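You operate a simulated robot arm through the tools that you are given. There is no shell and no other tool.

Carry out the task below with a simulated robot arm. There is one attempt and no reset: what you move stays moved.

JOB
Clamp pouch 75 in the grey holder and start it on port P5.
Fine: red tab on the red mark, knob tight, red clip on the red tab, black on black.

It is judged by the outcome, as a careful person would: the job done as asked, and still so three seconds after it is handed in. It fails if anything else is knocked over, pushed out of place, dropped, spilled or broken.

ROBOT AND FRAMES
A 6-joint arm with a two-finger gripper, fixed in place. Base frame: the origin is on the floor under the middle of its stand, x ahead of it, y to its left, z up. Units: cm, degrees, N and s.
It reaches about 120.6 cm from its shoulder. Its first joint turns from -166.0 to 166.0 degrees. Payload 2.45 kg.
Tool frame: the origin (TCP) lies between the finger pads and is the grasp point; the fingertips stand 2 cm ahead of it; z points along the fingers, y is the line along which they close. The gripper opens to 14 cm; its body begins 16.8 cm behind the TCP.
Orientation is that of the tool frame in the base frame, as [roll, pitch, yaw] about the fixed x, y, z axes, in that order (R = Rz(yaw) Ry(pitch) Rx(roll)). With the fingers straight down and closing along the base's y, the tool's x points along the base's -x, its y along +y and its z along -z.

CONTROLS
- The arm moves only by the tool play_rows. Its argument "targets" is a list of rows, each an object of numbers (a shift or turn left out is 0, a gripper value left out holds the last): "dx", "dy", "dz": the shift along the tool's x, y, z in cm; "ax", "ay", "az": the turn, a rotation vector about the tool's x, y, z in degrees; "claw": the opening, from 0 (shut) to 1 (fully open). In form: [{"dx": .., "dy": .., "dz": .., "ax": .., "ay": .., "az": .., "claw": ..}, ...]. A call has 1 to 20 rows; each row is the pose to reach, as a shift and turn from the pose commanded when the call began, along the tool's axes at that moment. A row lasts 0.2 s, in which the tool goes at most 5 cm and 8.6 degrees; a call with a longer step from one row to the next is refused whole, and so is a gripper value outside its range. A pose out of reach is approached as far as the arm can. The call stops where the force on the tool passes 40 N (or 10 N more than at its start, if that is more) or the arm is blocked; 0.2 s more then pass. Each finger travels about 4.5 cm/s and halts on what it meets, pressing with about 28 N; the grip force reading is that of the motor and also rises with nothing between the fingers. The clock runs only during rows and for 0.2 s after the last one: add rows that repeat a pose to give the fingers time. It gives the time, the measured TCP pose, the force on the tool (base axes), the opening and the grip force at its end, in the units of the frame above (readings bear some noise), with the torque about the TCP (base axes, N m) and any sound that the robot's microphone picked up.
- Cameras (640 x 400 px; columns grow to the right, rows downward): "scene" is fixed at [4.75, -65.09, 155.38]; the picture's right is [0.70, -0.72, 0.00], its down [-0.30, -0.29, -0.91] and it looks along [0.65, 0.63, -0.42] (base axes); focal length 351 px, centre (320, 200). "wrist" rides on the gripper at [7.8, 1.1, -20.9] in the tool frame; the picture's right is [-0.14, 0.99, 0.00], its down [-0.92, -0.13, -0.37] and it looks along [-0.36, -0.05, 0.93] (tool axes); focal length 280 px, centre (320, 200). There is no depth. A picture from a camera that has moved, and an enlarged one, comes with that camera's place and axes in the base frame and with its lens.
- camera(camera): a new picture of that camera. No time passes.
- inspect(camera, box): a new picture of the part [left, top, right, bottom] of that camera's present view, enlarged. No time passes.
- sign_off(): hands the job in; it is judged then, once.

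Nothing tells you positions but the pictures and the camera data. Unless the task says otherwise, let go and move clear before handing in.

The tools are called after "Call:" by a JSON object that holds its "api" and its "payload". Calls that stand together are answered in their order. play_rows: Moves the arm, as the interface text tells. Its arguments: {"type":"object","properties":{"targets":{"type":"array"}},"required":["targets"]} The other tools are called the same way: camera (camera) takes a picture; inspect (camera, box) takes an enlarged picture of a part of a camera's view; sign_off () hands the job in.

At the start:

```text
time_s: 0.0
tcp_pos: [40.72, 15.27, 127.77]
ee_rot: [180.0, 0.1, -180.0]
force: [0.3, 0.4, 0.4]
moment: [0.02, -0.02, -0.01]
width: 14.0
grip_force: 0.0
```

scene: 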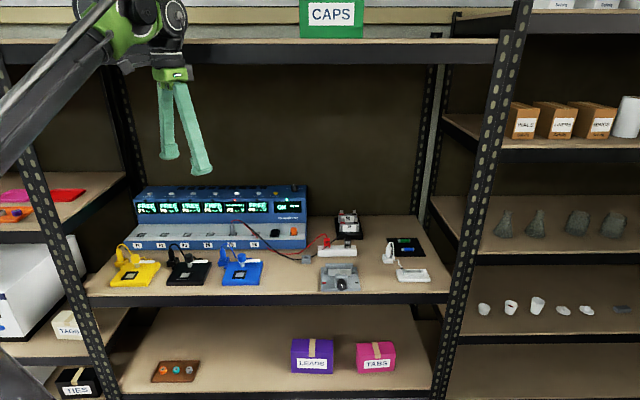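
wrist: 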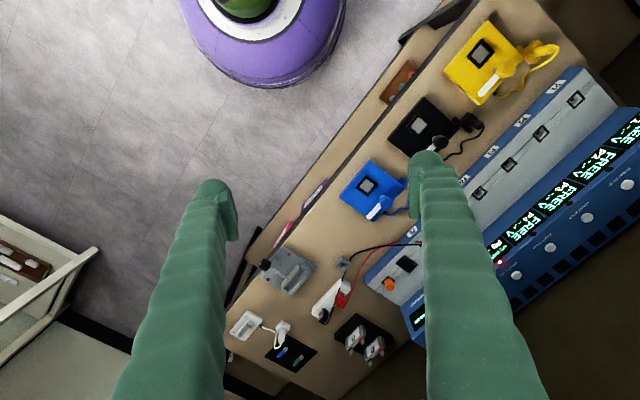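

I see a shelf with a blue multi-channel battery tester, several coloured holders (yellow, black, blue, grey), pouches, and clip leads. I will look closer before moving anything.

Call:
{"api": "inspect", "payload": {"camera": "scene", "box": [100, 170, 320, 300]}}

Call:
{"api": "inspect", "payload": {"camera": "scene", "box": [280, 200, 450, 300]}}

Call:
{"api": "inspect", "payload": {"camera": "wrist", "box": [220, 200, 440, 380]}}

Call:
{"api": "inspect", "payload": {"camera": "wrist", "box": [340, 0, 640, 340]}}

```text
2.91 times, centred on (210, 235) of scene
camera zoom: at [4.75, -65.09, 155.38], right [0.7, -0.72, 0.0], down [-0.3, -0.29, -0.91], along [0.65, 0.63, -0.42], focal length 1022 px, centre (640, 98)
```

zoom: 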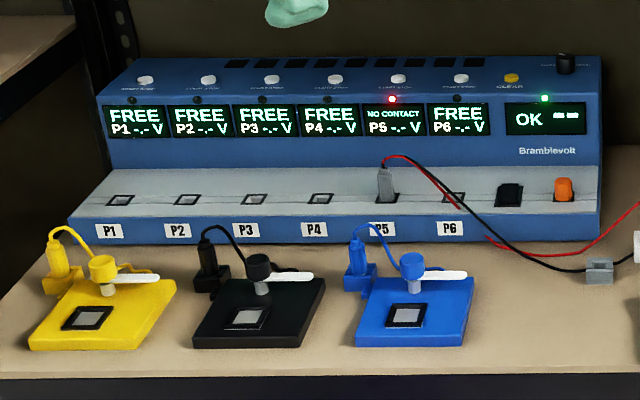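

```text
3.76 times, centred on (365, 250) of scene
camera zoom: at [4.75, -65.09, 155.38], right [0.7, -0.72, 0.0], down [-0.3, -0.29, -0.91], along [0.65, 0.63, -0.42], focal length 1323 px, centre (151, 12)
```

zoom: 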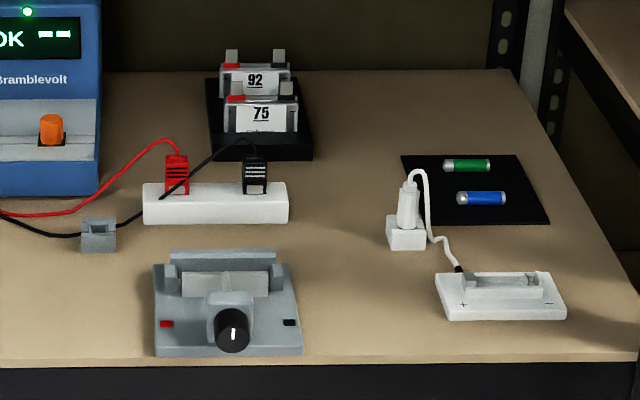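

```text
2.22 times, centred on (330, 290) of wrist
camera zoom: at [32.81, 16.36, 148.67], right [0.14, 0.99, 0.0], down [0.92, -0.13, 0.37], along [0.37, -0.05, -0.93], focal length 623 px, centre (298, 0)
```

zoom: 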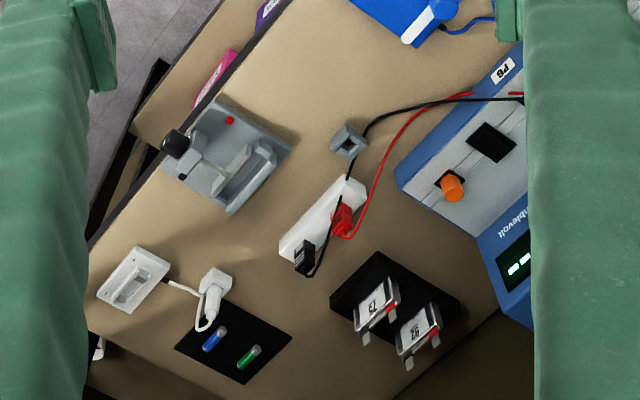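

```text
1.18 times, centred on (490, 170) of wrist
camera zoom: at [32.81, 16.36, 148.67], right [0.14, 0.99, 0.0], down [0.92, -0.13, 0.37], along [0.37, -0.05, -0.93], focal length 330 px, centre (120, 235)
```

zoom: 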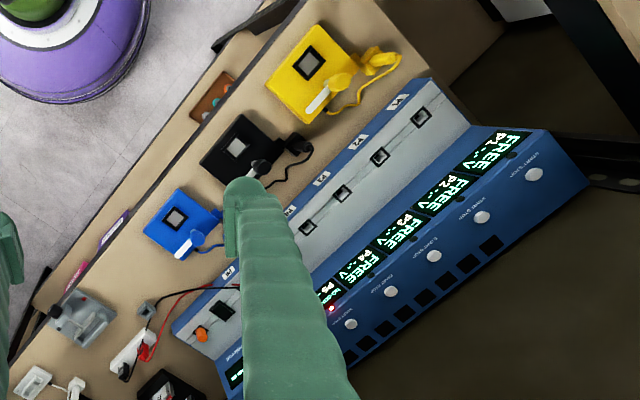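

I see a blue analyser with P5 already wired (showing "NO CONTACT"), its red and black clips parked on a white block, a grey clamp holder with a knob at the front, and pouches 92 and 75 standing in a black rack. I'll zoom in on details before moving the arm.

Call:
{"api": "inspect", "payload": {"camera": "scene", "box": [315, 255, 365, 295]}}

Call:
{"api": "inspect", "payload": {"camera": "scene", "box": [310, 205, 374, 260]}}

Call:
{"api": "inspect", "payload": {"camera": "scene", "box": [210, 180, 310, 256]}}

Call:
{"api": "inspect", "payload": {"camera": "wrist", "box": [250, 230, 420, 370]}}

```text
10.00 times, centred on (340, 275) of scene
camera zoom: at [4.75, -65.09, 155.38], right [0.7, -0.72, 0.0], down [-0.3, -0.29, -0.91], along [0.65, 0.63, -0.42], focal length 3514 px, centre (120, -550)
```

zoom: 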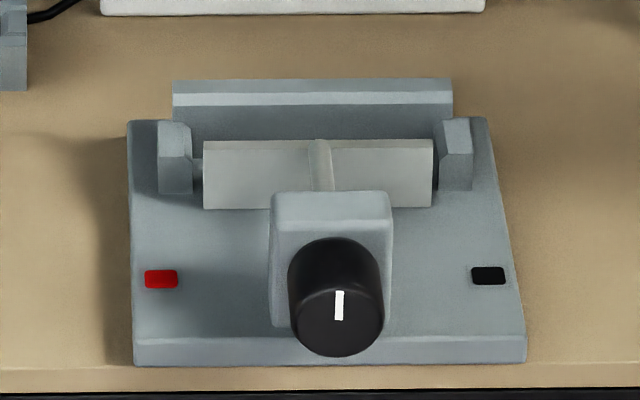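

```text
7.27 times, centred on (342, 232) of scene
camera zoom: at [4.75, -65.09, 155.38], right [0.7, -0.72, 0.0], down [-0.3, -0.29, -0.91], along [0.65, 0.63, -0.42], focal length 2556 px, centre (160, -36)
```

zoom: 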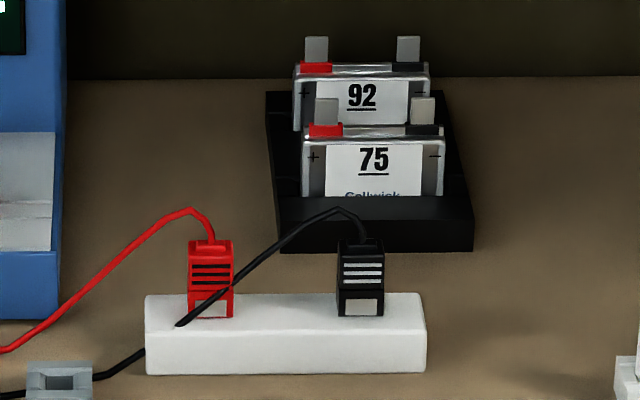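

```text
5.26 times, centred on (260, 218) of scene
camera zoom: at [4.75, -65.09, 155.38], right [0.7, -0.72, 0.0], down [-0.3, -0.29, -0.91], along [0.65, 0.63, -0.42], focal length 1850 px, centre (636, 105)
```

zoom: 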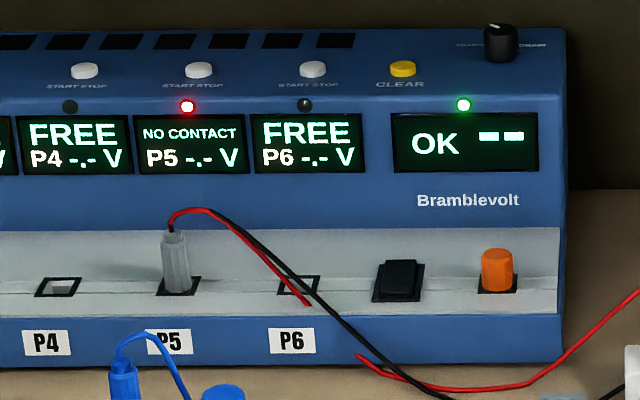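

```text
2.86 times, centred on (335, 300) of wrist
camera zoom: at [32.81, 16.36, 148.67], right [0.14, 0.99, 0.0], down [0.92, -0.13, 0.37], along [0.37, -0.05, -0.93], focal length 801 px, centre (277, -86)
```

zoom: 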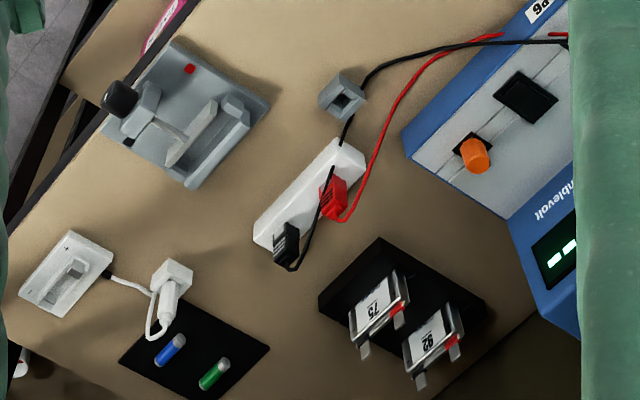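

The grey holder sits near the shelf's front edge with its red mark to the left, and pouch 75 stands in the rack with its red tab also left. I'll bring the wrist camera in front of the holder, lined up with the shelf, for a closer look.

Call:
{"api": "play_rows", "payload": {"targets": [{"dx": -2.6, "dy": -2.1, "dz": 1.5, "az": -3.7, "claw": 1}, {"dx": -5.2, "dy": -4.2, "dz": 3, "az": -7.4}, {"dx": -7.8, "dy": -6.3, "dz": 4.5, "az": -11.1}, {"dx": -10.4, "dy": -8.4, "dz": 6, "az": -14.7}, {"dx": -13, "dy": -10.4, "dz": 7.5, "az": -18.4}, {"dx": -15.6, "dy": -12.5, "dz": 9, "az": -22.1}, {"dx": -18.2, "dy": -14.6, "dz": 10.5, "az": -25.8}, {"dx": -20.8, "dy": -16.6, "dz": 12, "az": -29.5}, {"dx": -23.4, "dy": -18.7, "dz": 13.5, "az": -33.2}, {"dx": -26, "dy": -20.8, "dz": 15, "az": -36.8}, {"dx": -28.6, "dy": -22.8, "dz": 16.5, "az": -40.5}, {"dx": -31.3, "dy": -24.8, "dz": 17.8, "az": -44.2}, {"dx": -31.3, "dy": -24.8, "dz": 17.8, "az": -44.2}]}}

Call:
{"api": "camera", "payload": {"camera": "wrist"}}

Call:
{"api": "camera", "payload": {"camera": "scene"}}

```text
time_s: 2.8
tcp_pos: [72.19, -9.4, 109.89]
ee_rot: [-180.0, 0.0, -135.9]
force: [0.7, -0.3, -0.1]
moment: [0.0, 0.03, 0.01]
width: 14.0
grip_force: 0.1
```

```text
taken
camera wrist: at [65.76, -14.07, 130.88], right [-0.59, 0.81, 0.0], down [0.75, 0.55, 0.37], along [0.3, 0.22, -0.93], focal length 280 px, centre (320, 200)
```

wrist: 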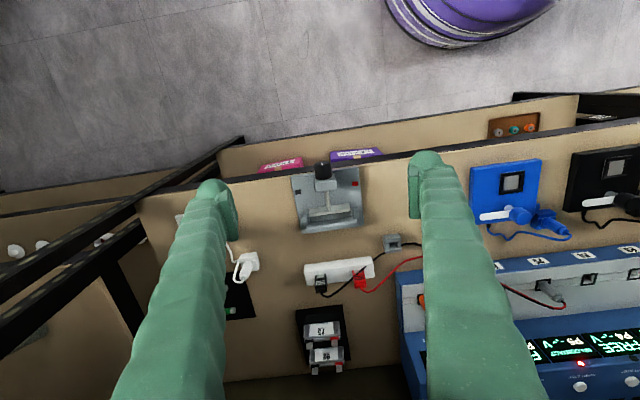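

```text
taken
```

scene: 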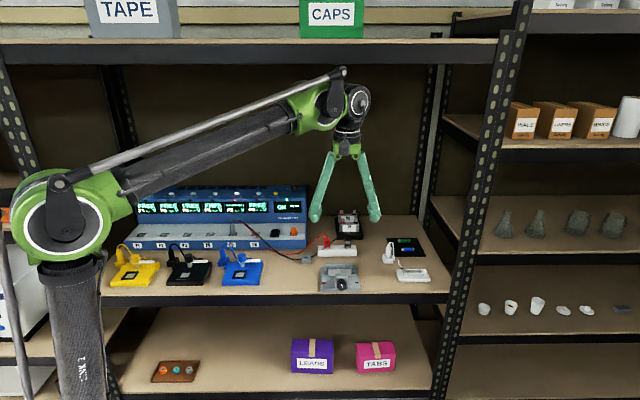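

The arm is aligned with the shelf and the holder, clip block and rack are all visible between the fingers. I'll enlarge these.

Call:
{"api": "inspect", "payload": {"camera": "wrist", "box": [280, 150, 380, 240]}}

Call:
{"api": "inspect", "payload": {"camera": "wrist", "box": [290, 230, 410, 305]}}

Call:
{"api": "inspect", "payload": {"camera": "wrist", "box": [270, 290, 370, 385]}}

```text
4.44 times, centred on (330, 195) of wrist
camera zoom: at [65.76, -14.07, 130.88], right [-0.59, 0.81, 0.0], down [0.75, 0.55, 0.37], along [0.3, 0.22, -0.93], focal length 1246 px, centre (276, 222)
```

zoom: 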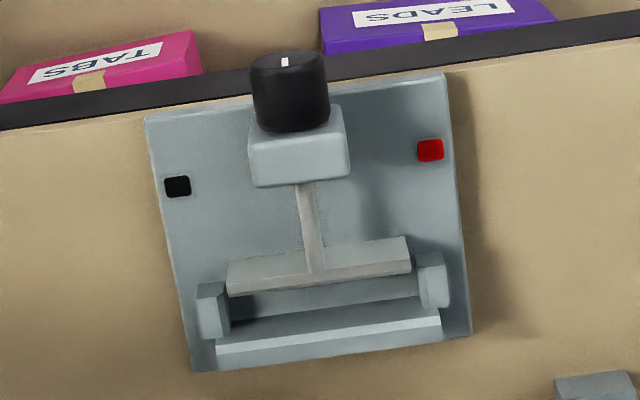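

```text
5.33 times, centred on (350, 268) of wrist
camera zoom: at [65.76, -14.07, 130.88], right [-0.59, 0.81, 0.0], down [0.75, 0.55, 0.37], along [0.3, 0.22, -0.93], focal length 1495 px, centre (160, -160)
```

zoom: 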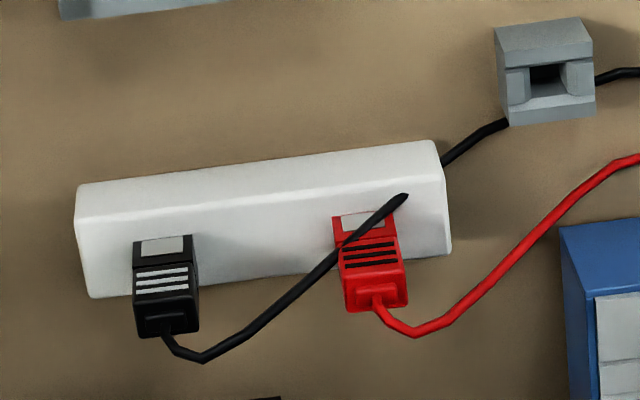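

```text
4.21 times, centred on (320, 338) of wrist
camera zoom: at [65.76, -14.07, 130.88], right [-0.59, 0.81, 0.0], down [0.75, 0.55, 0.37], along [0.3, 0.22, -0.93], focal length 1181 px, centre (320, -379)
```

zoom: 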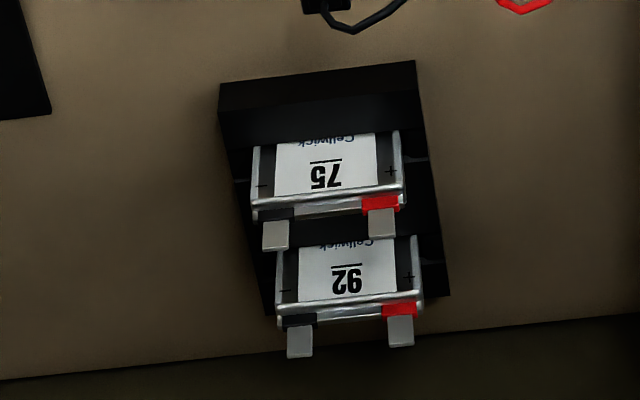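

The slot lies between the light movable jaw and the rear wall, with a guide post at each side, and the knob screw points toward the shelf's front. I'll move the wrist camera lower and nearer to measure the holder, clips and rack.

Call:
{"api": "play_rows", "payload": {"targets": [{"dz": 4.3, "claw": 1}, {"dz": 8.7}, {"dx": -4, "dz": 11}, {"dx": -8.2, "dz": 12.5}, {"dx": -12.7, "dz": 13}, {"dx": -12.7, "dz": 13}]}}

Call:
{"api": "camera", "payload": {"camera": "wrist"}}

Call:
{"api": "inspect", "payload": {"camera": "wrist", "box": [260, 60, 400, 190]}}

Call:
{"api": "inspect", "payload": {"camera": "wrist", "box": [260, 190, 420, 310]}}

Call:
{"api": "inspect", "payload": {"camera": "wrist", "box": [260, 260, 380, 370]}}

Call:
{"api": "camera", "payload": {"camera": "scene"}}

```text
time_s: 4.2
tcp_pos: [81.06, -0.89, 97.45]
ee_rot: [-179.9, 0.1, -135.8]
force: [0.5, -0.4, 0.2]
moment: [0.03, -0.02, 0.01]
width: 13.98
grip_force: 0.1
```

```text
taken
camera wrist: at [74.64, -5.56, 118.32], right [-0.59, 0.81, 0.0], down [0.75, 0.55, 0.37], along [0.3, 0.22, -0.93], focal length 280 px, centre (320, 200)
```

wrist: 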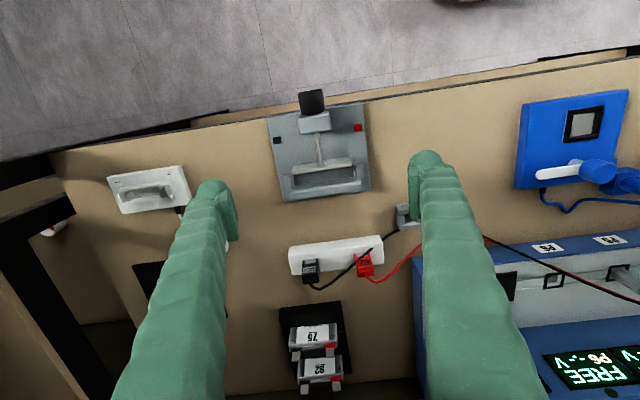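

```text
3.08 times, centred on (330, 125) of wrist
camera zoom: at [74.64, -5.56, 118.32], right [-0.59, 0.81, 0.0], down [0.75, 0.55, 0.37], along [0.3, 0.22, -0.93], focal length 863 px, centre (289, 431)
```

zoom: 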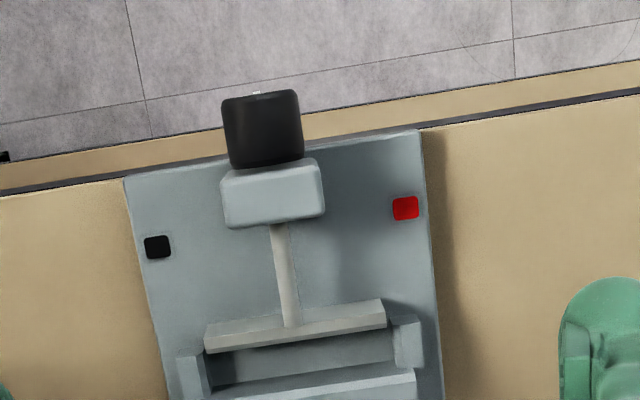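

```text
3.33 times, centred on (340, 250) of wrist
camera zoom: at [74.64, -5.56, 118.32], right [-0.59, 0.81, 0.0], down [0.75, 0.55, 0.37], along [0.3, 0.22, -0.93], focal length 935 px, centre (253, 33)
```

zoom: 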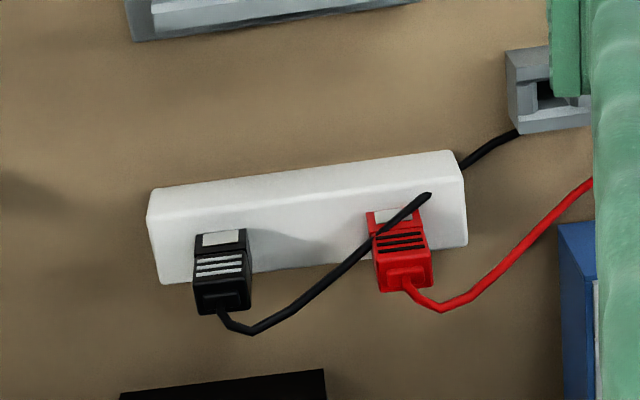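

```text
3.64 times, centred on (320, 315) of wrist
camera zoom: at [74.64, -5.56, 118.32], right [-0.59, 0.81, 0.0], down [0.75, 0.55, 0.37], along [0.3, 0.22, -0.93], focal length 1020 px, centre (320, -218)
```

zoom: 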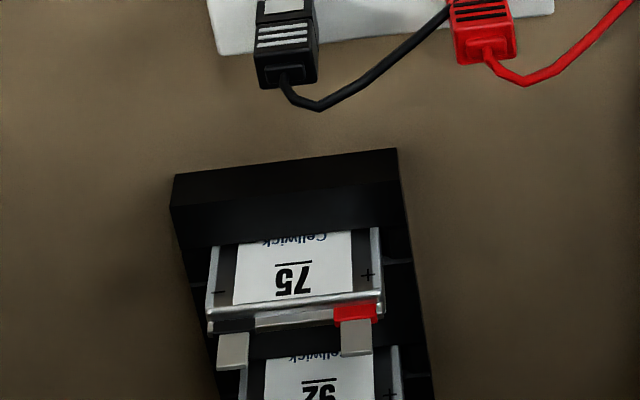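

```text
taken
```

scene: 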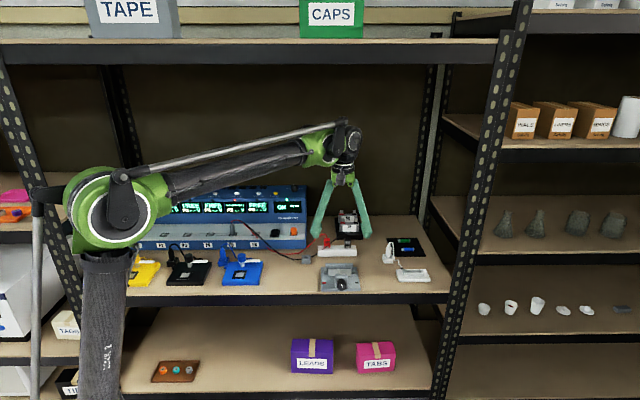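

From two views I now place the board at about z 78 and the holder plate top near z 79. I'll enlarge more from this pose to measure the slot, clips and pouch precisely.

Call:
{"api": "inspect", "payload": {"camera": "wrist", "box": [265, 140, 375, 210]}}

Call:
{"api": "inspect", "payload": {"camera": "wrist", "box": [290, 85, 340, 120]}}

Call:
{"api": "inspect", "payload": {"camera": "wrist", "box": [295, 240, 385, 300]}}

Call:
{"api": "inspect", "payload": {"camera": "wrist", "box": [270, 300, 360, 400]}}

Call:
{"api": "inspect", "payload": {"camera": "scene", "box": [315, 200, 375, 240]}}

```text
5.71 times, centred on (320, 175) of wrist
camera zoom: at [74.64, -5.56, 118.32], right [-0.59, 0.81, 0.0], down [0.75, 0.55, 0.37], along [0.3, 0.22, -0.93], focal length 1602 px, centre (320, 343)
```

zoom: 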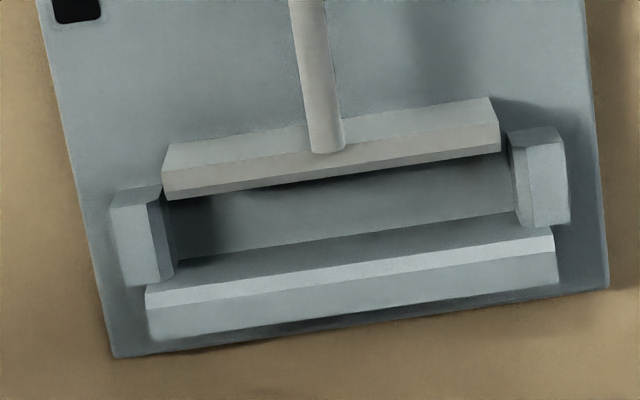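

```text
11.43 times, centred on (315, 102) of wrist
camera zoom: at [74.64, -5.56, 118.32], right [-0.59, 0.81, 0.0], down [0.75, 0.55, 0.37], along [0.3, 0.22, -0.93], focal length 3204 px, centre (377, 1314)
```

zoom: 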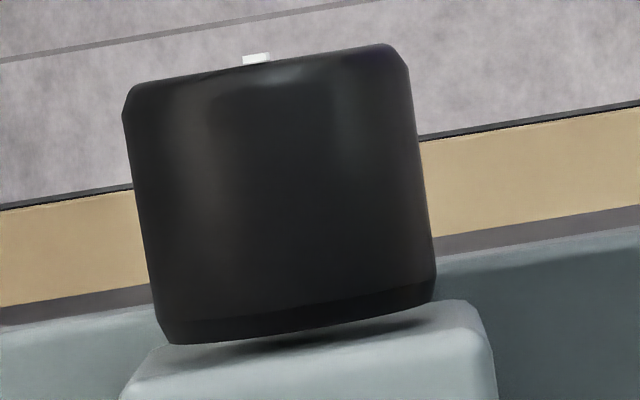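

```text
6.67 times, centred on (340, 270) of wrist
camera zoom: at [74.64, -5.56, 118.32], right [-0.59, 0.81, 0.0], down [0.75, 0.55, 0.37], along [0.3, 0.22, -0.93], focal length 1869 px, centre (187, -267)
```

zoom: 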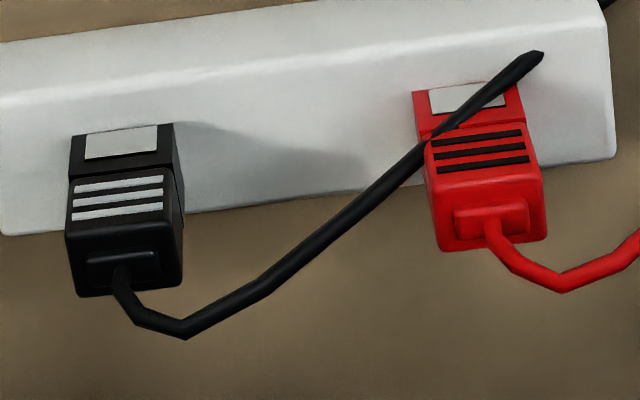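

```text
4.00 times, centred on (315, 350) of wrist
camera zoom: at [74.64, -5.56, 118.32], right [-0.59, 0.81, 0.0], down [0.75, 0.55, 0.37], along [0.3, 0.22, -0.93], focal length 1122 px, centre (340, -400)
```

zoom: 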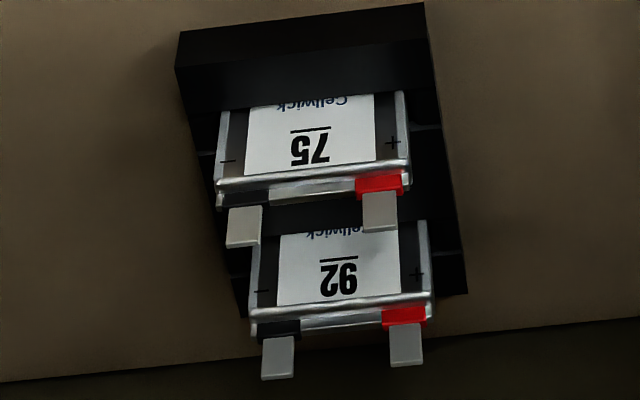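

```text
10.00 times, centred on (345, 220) of scene
camera zoom: at [4.75, -65.09, 155.38], right [0.7, -0.72, 0.0], down [-0.3, -0.29, -0.91], along [0.65, 0.63, -0.42], focal length 3514 px, centre (70, 0)
```

zoom: 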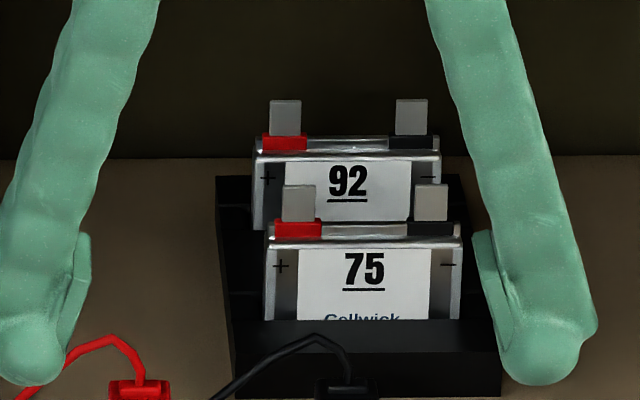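

Pouch 75 stands at roughly 88.5 cm deep with ample room to pouch 92 behind it, so I'll grip it front-to-back between its tabs. I'll turn the gripper 90° and move above it, well clear of everything.

Call:
{"api": "play_rows", "payload": {"targets": [{"dx": -2.5, "dy": -0.4, "dz": -0.3, "az": 7.4}, {"dx": -5, "dy": -0.9, "dz": -0.5, "az": 14.9}, {"dx": -7.5, "dy": -1.3, "dz": -0.5, "az": 22.4}, {"dx": -10, "dy": -1.8, "dz": -0.5, "az": 29.8}, {"dx": -12.5, "dy": -2.2, "dz": -0.5, "az": 37.3}, {"dx": -15, "dy": -2.7, "dz": -0.5, "az": 44.7}, {"dx": -17.5, "dy": -3.1, "dz": -0.5, "az": 52.2}, {"dx": -20, "dy": -3.6, "dz": -0.5, "az": 59.7}, {"dx": -22.5, "dy": -4, "dz": -0.5, "az": 67.1}, {"dx": -25, "dy": -4.5, "dz": -0.5, "az": 74.6}, {"dx": -28, "dy": -5, "dz": -0.5, "az": 82.1}, {"dx": -31.3, "dy": -5.45, "dz": -0.5, "az": 89.5}, {"dx": -31.3, "dy": -5.45, "dz": -0.5, "az": 89.5}]}}

Call:
{"api": "camera", "payload": {"camera": "wrist"}}

Call:
{"api": "camera", "payload": {"camera": "scene"}}

```text
time_s: 7.0
tcp_pos: [106.36, 16.97, 96.98]
ee_rot: [180.0, 0.1, 134.6]
force: [-0.1, 0.2, 0.1]
moment: [0.02, -0.04, 0.03]
width: 13.98
grip_force: 0.0
out of reach, approached as far as the arm can: row 12, 13
```

```text
taken
camera wrist: at [101.61, 23.36, 117.87], right [0.8, 0.6, 0.0], down [0.55, -0.75, 0.37], along [0.22, -0.3, -0.93], focal length 280 px, centre (320, 200)
```

wrist: 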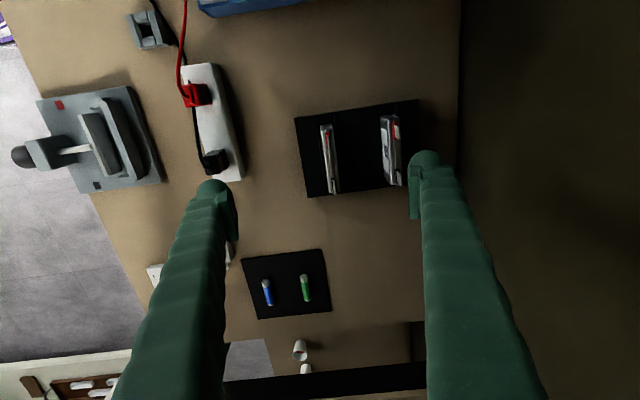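

```text
taken
```

scene: 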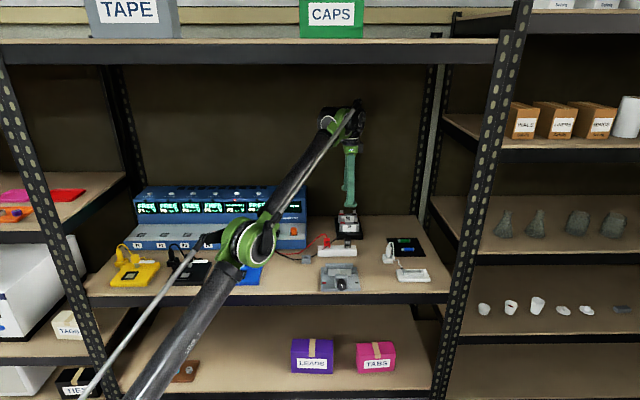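

The arm reached to within about 0.7 cm of the point above pouch 75; it is near its reach limit here, and lowering should regain it. I'll look closely at the rack from this angle.

Call:
{"api": "inspect", "payload": {"camera": "wrist", "box": [285, 90, 435, 210]}}

Call:
{"api": "inspect", "payload": {"camera": "wrist", "box": [150, 50, 250, 200]}}

Call:
{"api": "inspect", "payload": {"camera": "scene", "box": [310, 190, 370, 245]}}

```text
3.33 times, centred on (360, 150) of wrist
camera zoom: at [101.61, 23.36, 117.87], right [0.8, 0.6, 0.0], down [0.55, -0.75, 0.37], along [0.22, -0.3, -0.93], focal length 935 px, centre (187, 367)
```

zoom: 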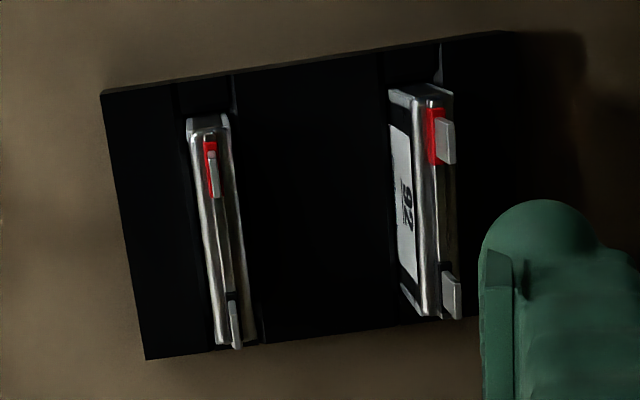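

```text
2.67 times, centred on (200, 125) of wrist
camera zoom: at [101.61, 23.36, 117.87], right [0.8, 0.6, 0.0], down [0.55, -0.75, 0.37], along [0.22, -0.3, -0.93], focal length 748 px, centre (640, 400)
```

zoom: 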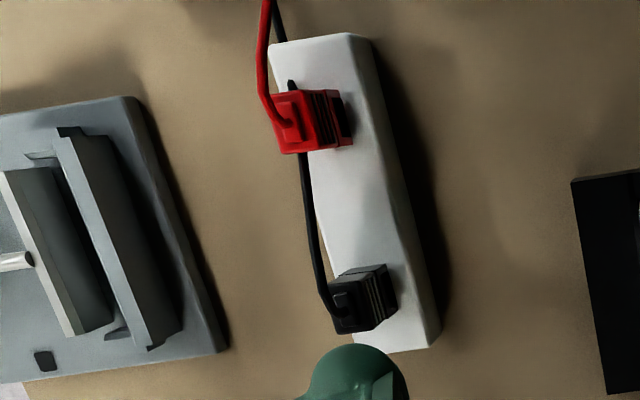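

```text
7.27 times, centred on (340, 218) of scene
camera zoom: at [4.75, -65.09, 155.38], right [0.7, -0.72, 0.0], down [-0.3, -0.29, -0.91], along [0.65, 0.63, -0.42], focal length 2556 px, centre (174, 73)
```

zoom: 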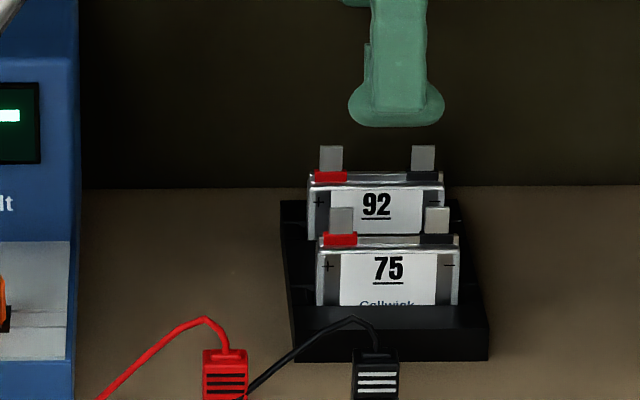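

Pouch 75 is edge-on in this view, centred near F 89.3, R 62.3 with its top near z 83.7. I'll narrow the fingers and come down part way, then check alignment.

Call:
{"api": "play_rows", "payload": {"targets": [{"dy": 0.3, "dx": 0.1, "dz": 1.5, "claw": 0.4}, {"dy": 0.3, "dx": 0.1, "dz": 3, "claw": 0.4}, {"dy": 0.3, "dx": 0.1, "dz": 4.5, "claw": 0.4}, {"dy": 0.3, "dx": 0.1, "dz": 6, "claw": 0.4}, {"dy": 0.3, "dx": 0.1, "dz": 6, "claw": 0.4}, {"dy": 0.3, "dx": 0.1, "dz": 6, "claw": 0.4}]}}

Call:
{"api": "camera", "payload": {"camera": "wrist"}}

Call:
{"api": "inspect", "payload": {"camera": "scene", "box": [310, 170, 390, 245]}}

Call:
{"api": "camera", "payload": {"camera": "scene"}}

```text
time_s: 8.4
tcp_pos: [106.43, 17.37, 90.99]
ee_rot: [-180.0, 0.1, 134.8]
force: [-0.9, 0.7, -0.4]
moment: [0.0, 0.02, -0.02]
width: 5.6
grip_force: 0.1
```

```text
taken
camera wrist: at [101.71, 23.7, 111.9], right [0.8, 0.6, 0.0], down [0.56, -0.74, 0.37], along [0.22, -0.3, -0.93], focal length 280 px, centre (320, 200)
```

wrist: 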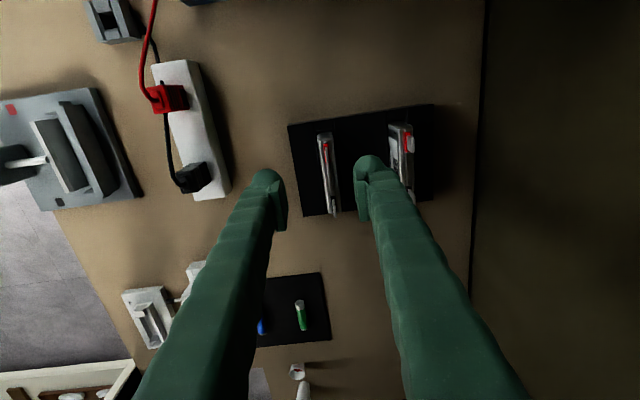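

```text
5.33 times, centred on (350, 208) of scene
camera zoom: at [4.75, -65.09, 155.38], right [0.7, -0.72, 0.0], down [-0.3, -0.29, -0.91], along [0.65, 0.63, -0.42], focal length 1874 px, centre (160, 160)
```

zoom: 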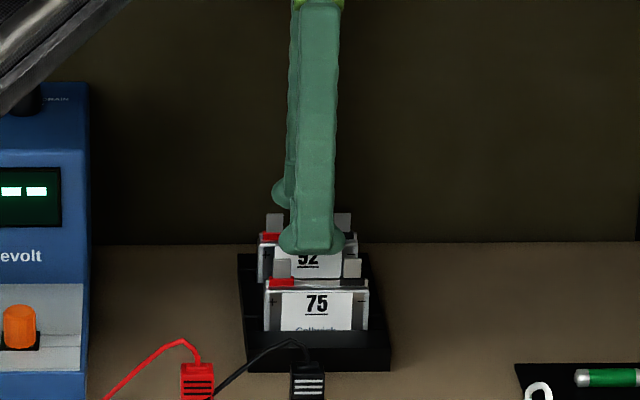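

```text
taken
```

scene: 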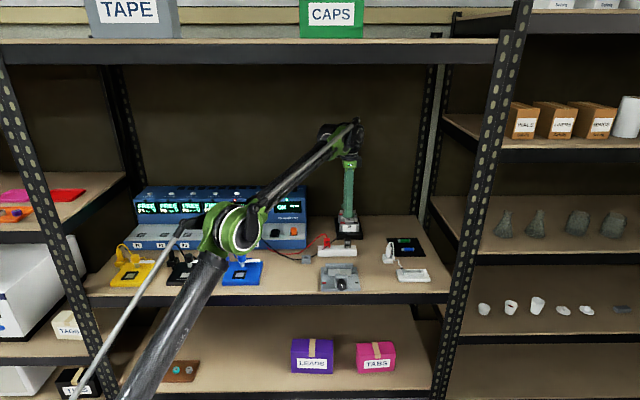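

The fingers straddle pouch 75 but sit slightly forward of centre. I'll zoom to measure the offset.

Call:
{"api": "inspect", "payload": {"camera": "wrist", "box": [270, 100, 430, 230]}}

```text
3.08 times, centred on (350, 165) of wrist
camera zoom: at [101.71, 23.7, 111.9], right [0.8, 0.6, 0.0], down [0.56, -0.74, 0.37], along [0.22, -0.3, -0.93], focal length 863 px, centre (228, 308)
```

zoom: 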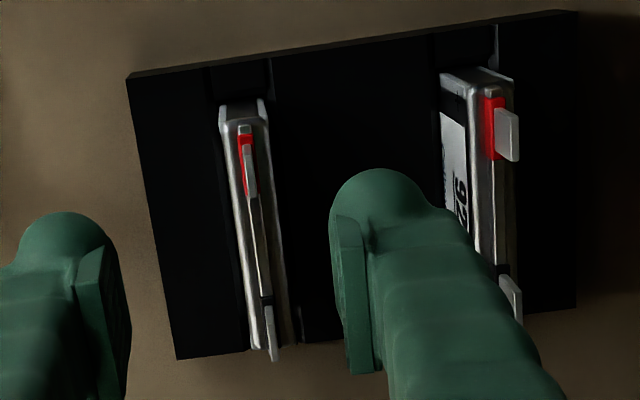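

Pouch centre measures about 0.9 cm further back and 0.75 cm right of the tool centre. I'll shift over and descend to grip height, stopping before closing.

Call:
{"api": "play_rows", "payload": {"targets": [{"dy": 0.45, "dx": -0.4, "dz": 1}, {"dy": 0.87, "dx": -0.75, "dz": 2}, {"dy": 0.87, "dx": -0.75, "dz": 3}, {"dy": 0.87, "dx": -0.75, "dz": 4}, {"dy": 0.87, "dx": -0.75, "dz": 5}, {"dy": 0.87, "dx": -0.75, "dz": 6}, {"dy": 0.87, "dx": -0.75, "dz": 7}, {"dy": 0.87, "dx": -0.75, "dz": 7}]}}

Call:
{"api": "camera", "payload": {"camera": "wrist"}}

Call:
{"api": "inspect", "payload": {"camera": "scene", "box": [310, 190, 380, 245]}}

Call:
{"api": "inspect", "payload": {"camera": "wrist", "box": [270, 120, 400, 230]}}

```text
time_s: 10.2
tcp_pos: [107.66, 17.41, 83.84]
ee_rot: [-180.0, 0.1, 134.7]
force: [-0.1, 0.6, 0.0]
moment: [-0.02, -0.02, -0.01]
width: 5.59
grip_force: 0.0
```

```text
taken
camera wrist: at [102.92, 23.8, 104.82], right [0.8, 0.6, 0.0], down [0.56, -0.74, 0.37], along [0.22, -0.3, -0.93], focal length 280 px, centre (320, 200)
```

wrist: 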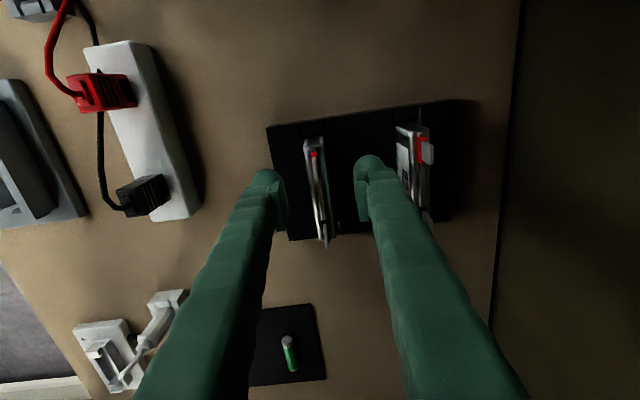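

```text
7.27 times, centred on (345, 218) of scene
camera zoom: at [4.75, -65.09, 155.38], right [0.7, -0.72, 0.0], down [-0.3, -0.29, -0.91], along [0.65, 0.63, -0.42], focal length 2556 px, centre (138, 73)
```

zoom: 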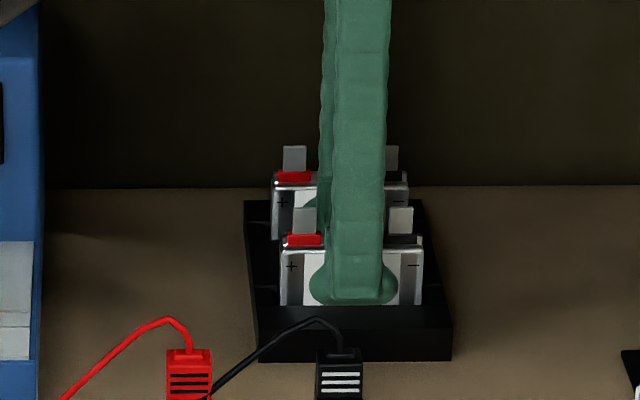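

```text
3.64 times, centred on (335, 175) of wrist
camera zoom: at [102.92, 23.8, 104.82], right [0.8, 0.6, 0.0], down [0.56, -0.74, 0.37], along [0.22, -0.3, -0.93], focal length 1020 px, centre (266, 291)
```

zoom: 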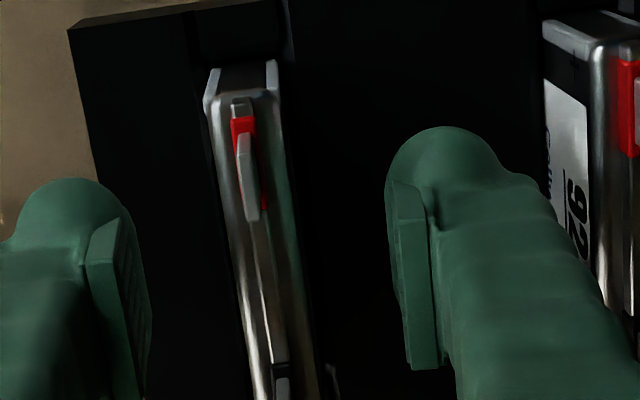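

The finger pads are centred left-right on pouch 75 and clear of its tabs, about 1 cm above the rack. I'll nudge 0.2 cm forward and close.

Call:
{"api": "play_rows", "payload": {"targets": [{"dy": -0.2, "claw": 0.4}, {"dy": -0.2, "claw": 0.2}, {"dy": -0.2, "claw": 0.1}, {"dy": -0.2, "claw": 0.03}, {"dy": -0.2, "claw": 0.03}, {"dy": -0.2, "claw": 0.03}]}}

Call:
{"api": "inspect", "payload": {"camera": "wrist", "box": [270, 120, 400, 230]}}

Call:
{"api": "inspect", "payload": {"camera": "scene", "box": [310, 190, 380, 245]}}

```text
time_s: 11.6
tcp_pos: [107.42, 17.2, 83.86]
ee_rot: [180.0, 0.1, 134.7]
force: [1.1, 0.5, 1.1]
moment: [-0.02, -0.02, -0.03]
width: 1.45
grip_force: 28.1
```

```text
3.64 times, centred on (335, 175) of wrist
camera zoom: at [102.77, 23.64, 104.79], right [0.8, 0.6, 0.0], down [0.56, -0.74, 0.37], along [0.22, -0.3, -0.93], focal length 1020 px, centre (266, 291)
```

zoom: 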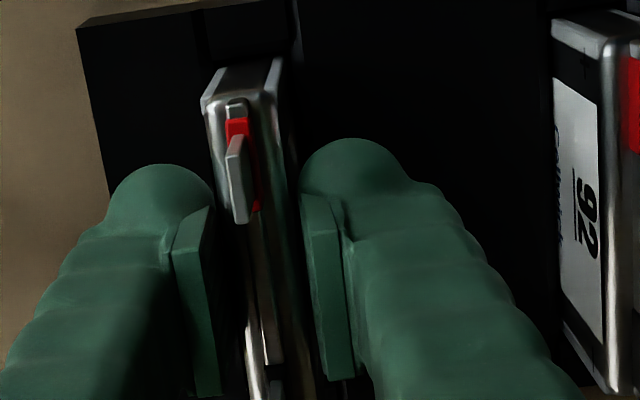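

```text
7.27 times, centred on (345, 218) of scene
camera zoom: at [4.75, -65.09, 155.38], right [0.7, -0.72, 0.0], down [-0.3, -0.29, -0.91], along [0.65, 0.63, -0.42], focal length 2556 px, centre (138, 73)
```

zoom: 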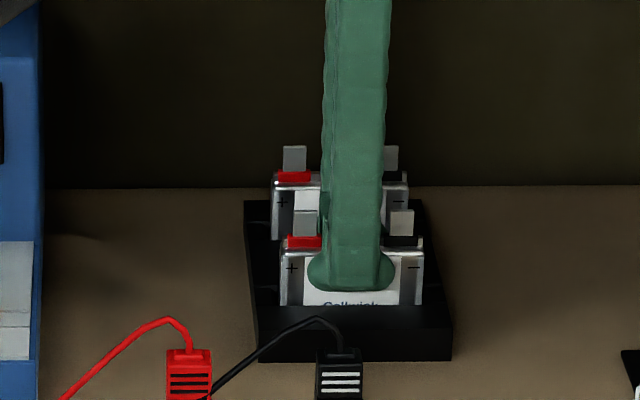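

Pouch 75 is gripped (width 1.45 cm, 28 N). I'll lift it straight up and check that it came out cleanly.

Call:
{"api": "play_rows", "payload": {"targets": [{"dz": -0.7}, {"dz": -1.5}, {"dz": -2.3}, {"dz": -3.1}, {"dz": -4}, {"dz": -5}, {"dz": -6}, {"dz": -6}]}}

Call:
{"api": "inspect", "payload": {"camera": "wrist", "box": [250, 100, 430, 230]}}

Call:
{"api": "inspect", "payload": {"camera": "scene", "box": [310, 170, 380, 245]}}

```text
time_s: 13.4
tcp_pos: [107.38, 17.2, 89.77]
ee_rot: [-180.0, 0.1, 134.7]
force: [-0.9, 0.1, -2.7]
moment: [0.0, 0.0, 0.05]
width: 1.49
grip_force: 27.9
```

```text
3.08 times, centred on (340, 165) of wrist
camera zoom: at [102.72, 23.5, 110.69], right [0.8, 0.6, 0.0], down [0.56, -0.74, 0.37], along [0.22, -0.3, -0.93], focal length 863 px, centre (258, 308)
```

zoom: 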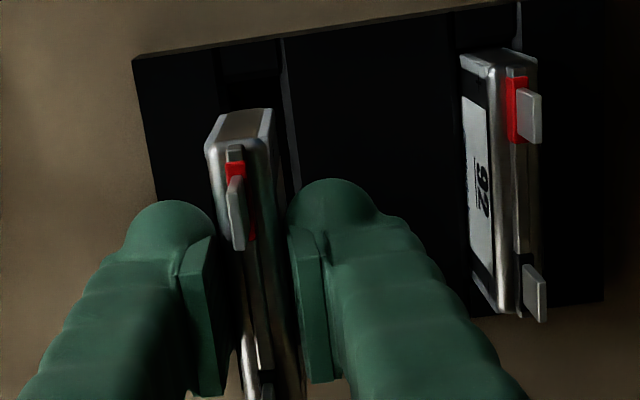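

```text
5.33 times, centred on (345, 208) of scene
camera zoom: at [4.75, -65.09, 155.38], right [0.7, -0.72, 0.0], down [-0.3, -0.29, -0.91], along [0.65, 0.63, -0.42], focal length 1874 px, centre (187, 160)
```

zoom: 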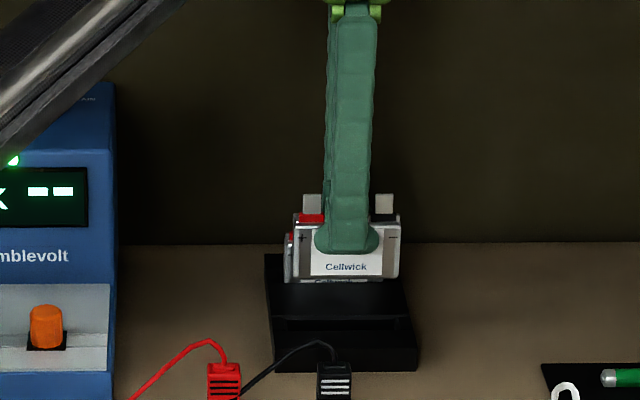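

Pouch 75 is out of the rack and held straight, with pouch 92 undisturbed. I'll raise it above the clip wires and carry it over the holder slot.

Call:
{"api": "play_rows", "payload": {"targets": [{"dx": 0.3, "dy": -1.5, "dz": -2}, {"dx": 0.7, "dy": -3.3, "dz": -4}, {"dx": 1.2, "dy": -5.5, "dz": -6}, {"dx": 1.6, "dy": -8, "dz": -6.3}, {"dx": 2.1, "dy": -10.5, "dz": -6.3}, {"dx": 2.6, "dy": -13, "dz": -6.3}, {"dx": 3.1, "dy": -15.5, "dz": -6.3}, {"dx": 3.6, "dy": -18, "dz": -6.3}, {"dx": 4.1, "dy": -20.5, "dz": -6.3}, {"dx": 4.7, "dy": -23, "dz": -6.3}, {"dx": 5.2, "dy": -25.5, "dz": -6.3}, {"dx": 5.6, "dy": -27.2, "dz": -6.3}, {"dx": 5.73, "dy": -27.95, "dz": -6.3}, {"dx": 5.73, "dy": -27.95, "dz": -6.3}]}}

Call:
{"api": "camera", "payload": {"camera": "wrist"}}

Call:
{"api": "camera", "payload": {"camera": "scene"}}

Call:
{"api": "inspect", "payload": {"camera": "scene", "box": [300, 220, 380, 300]}}

Call:
{"api": "inspect", "payload": {"camera": "wrist", "box": [220, 60, 420, 230]}}

```text
time_s: 16.4
tcp_pos: [83.61, 1.6, 96.07]
ee_rot: [179.9, 0.1, 134.6]
force: [0.4, 0.7, -1.2]
moment: [-0.01, 0.04, 0.01]
width: 1.49
grip_force: 28.1
```

```text
taken
camera wrist: at [78.8, 7.94, 117.1], right [0.8, 0.6, 0.0], down [0.56, -0.74, 0.37], along [0.22, -0.3, -0.93], focal length 280 px, centre (320, 200)
```

wrist: 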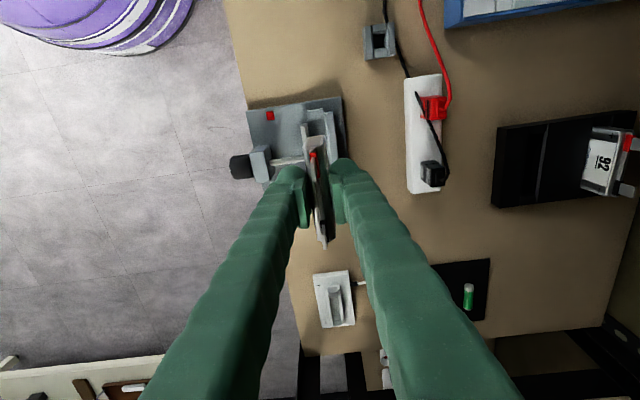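

```text
taken
```

scene: 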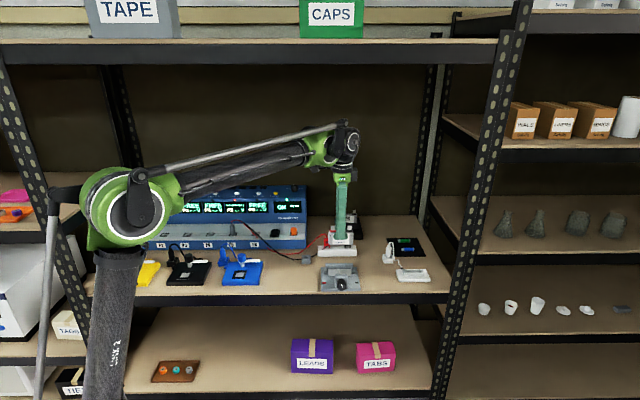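

```text
5.00 times, centred on (340, 260) of scene
camera zoom: at [4.75, -65.09, 155.38], right [0.7, -0.72, 0.0], down [-0.3, -0.29, -0.91], along [0.65, 0.63, -0.42], focal length 1757 px, centre (220, -100)
```

zoom: 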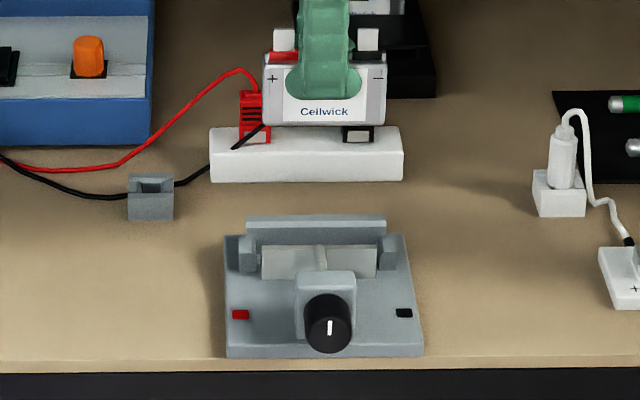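

```text
2.35 times, centred on (320, 145) of wrist
camera zoom: at [78.8, 7.94, 117.1], right [0.8, 0.6, 0.0], down [0.56, -0.74, 0.37], along [0.22, -0.3, -0.93], focal length 660 px, centre (320, 329)
```

zoom: 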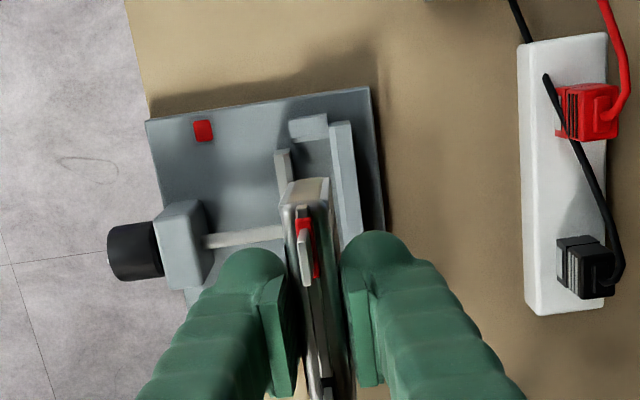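

The pouch hangs right over the slot with its red tab on the red-mark side. I'll zoom once more to verify the slot position and the pouch's angle before lowering.

Call:
{"api": "inspect", "payload": {"camera": "wrist", "box": [285, 100, 355, 150]}}

Call:
{"api": "inspect", "payload": {"camera": "wrist", "box": [290, 130, 350, 260]}}

Call:
{"api": "inspect", "payload": {"camera": "scene", "box": [318, 215, 368, 250]}}

```text
8.00 times, centred on (320, 125) of wrist
camera zoom: at [78.8, 7.94, 117.1], right [0.8, 0.6, 0.0], down [0.56, -0.74, 0.37], along [0.22, -0.3, -0.93], focal length 2243 px, centre (320, 800)
```

zoom: 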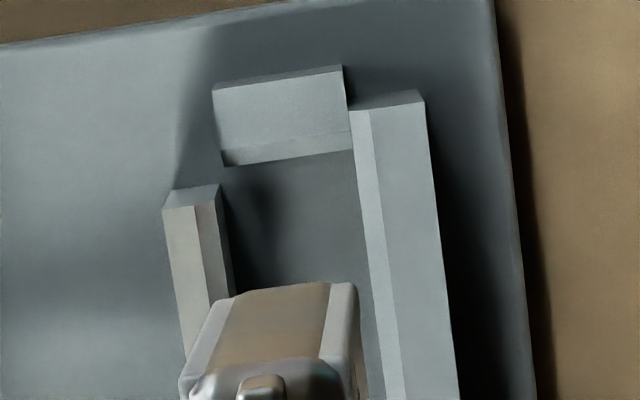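

```text
3.08 times, centred on (320, 195) of wrist
camera zoom: at [78.8, 7.94, 117.1], right [0.8, 0.6, 0.0], down [0.56, -0.74, 0.37], along [0.22, -0.3, -0.93], focal length 863 px, centre (320, 215)
```

zoom: 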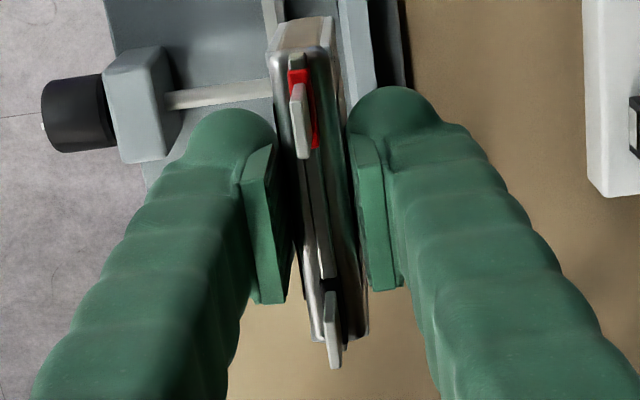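

```text
11.43 times, centred on (343, 232) of scene
camera zoom: at [4.75, -65.09, 155.38], right [0.7, -0.72, 0.0], down [-0.3, -0.29, -0.91], along [0.65, 0.63, -0.42], focal length 4016 px, centre (57, -171)
```

zoom: 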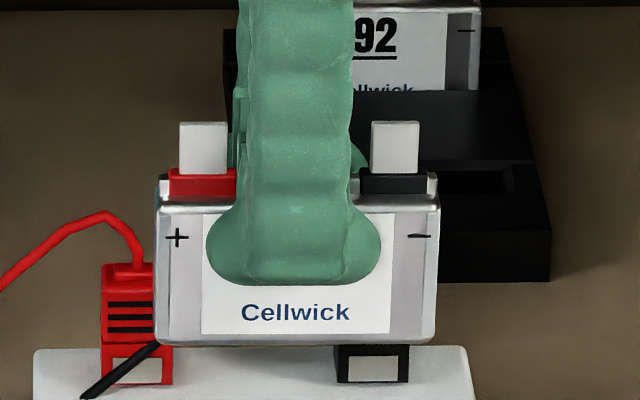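

Slot spans about F 60.05–62.15 and the pouch about 60.4–61.9, roughly centred with ~0.3 cm each side. I'll lower to just above the slot and recheck.

Call:
{"api": "play_rows", "payload": {"targets": [{"dz": 1.5, "dy": -0.05, "az": -0.8}, {"dz": 3, "dy": -0.05, "az": -0.8}, {"dz": 4.5, "dy": -0.05, "az": -0.8}, {"dz": 6, "dy": -0.05, "az": -0.8}, {"dz": 7.3, "dy": -0.05, "az": -0.8}, {"dz": 7.3, "dy": -0.05, "az": -0.8}]}}

Call:
{"api": "inspect", "payload": {"camera": "wrist", "box": [270, 80, 370, 160]}}

Call:
{"api": "inspect", "payload": {"camera": "wrist", "box": [270, 100, 370, 260]}}

Call:
{"api": "inspect", "payload": {"camera": "scene", "box": [310, 235, 370, 295]}}

```text
time_s: 17.8
tcp_pos: [83.35, 1.53, 88.8]
ee_rot: [179.9, 0.1, 135.5]
force: [-0.9, 0.4, -1.5]
moment: [0.04, 0.03, 0.0]
width: 1.47
grip_force: 28.3
```

```text
5.00 times, centred on (320, 120) of wrist
camera zoom: at [78.62, 7.81, 109.8], right [0.79, 0.61, 0.0], down [0.57, -0.74, 0.37], along [0.23, -0.29, -0.93], focal length 1402 px, centre (320, 600)
```

zoom: 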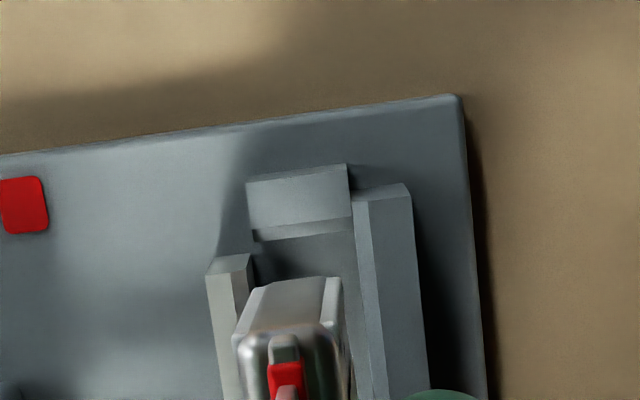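

```text
2.50 times, centred on (320, 180) of wrist
camera zoom: at [78.62, 7.81, 109.8], right [0.79, 0.61, 0.0], down [0.57, -0.74, 0.37], along [0.23, -0.29, -0.93], focal length 701 px, centre (320, 250)
```

zoom: 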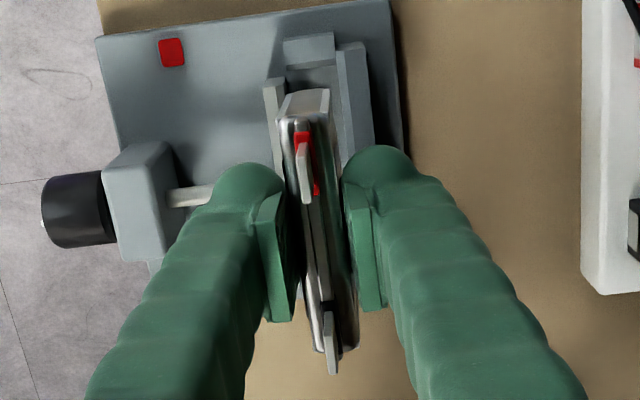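

```text
6.67 times, centred on (340, 265) of scene
camera zoom: at [4.75, -65.09, 155.38], right [0.7, -0.72, 0.0], down [-0.3, -0.29, -0.91], along [0.65, 0.63, -0.42], focal length 2343 px, centre (187, -233)
```

zoom: 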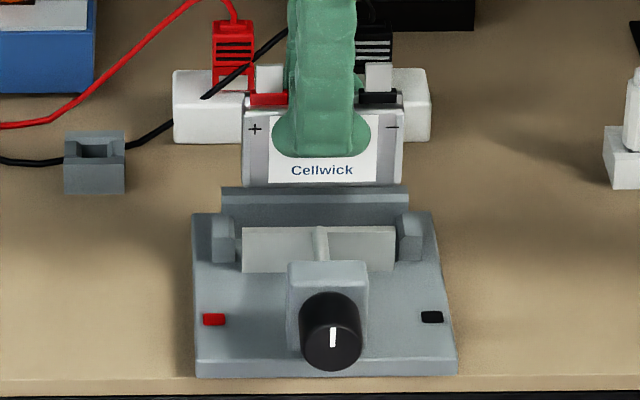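

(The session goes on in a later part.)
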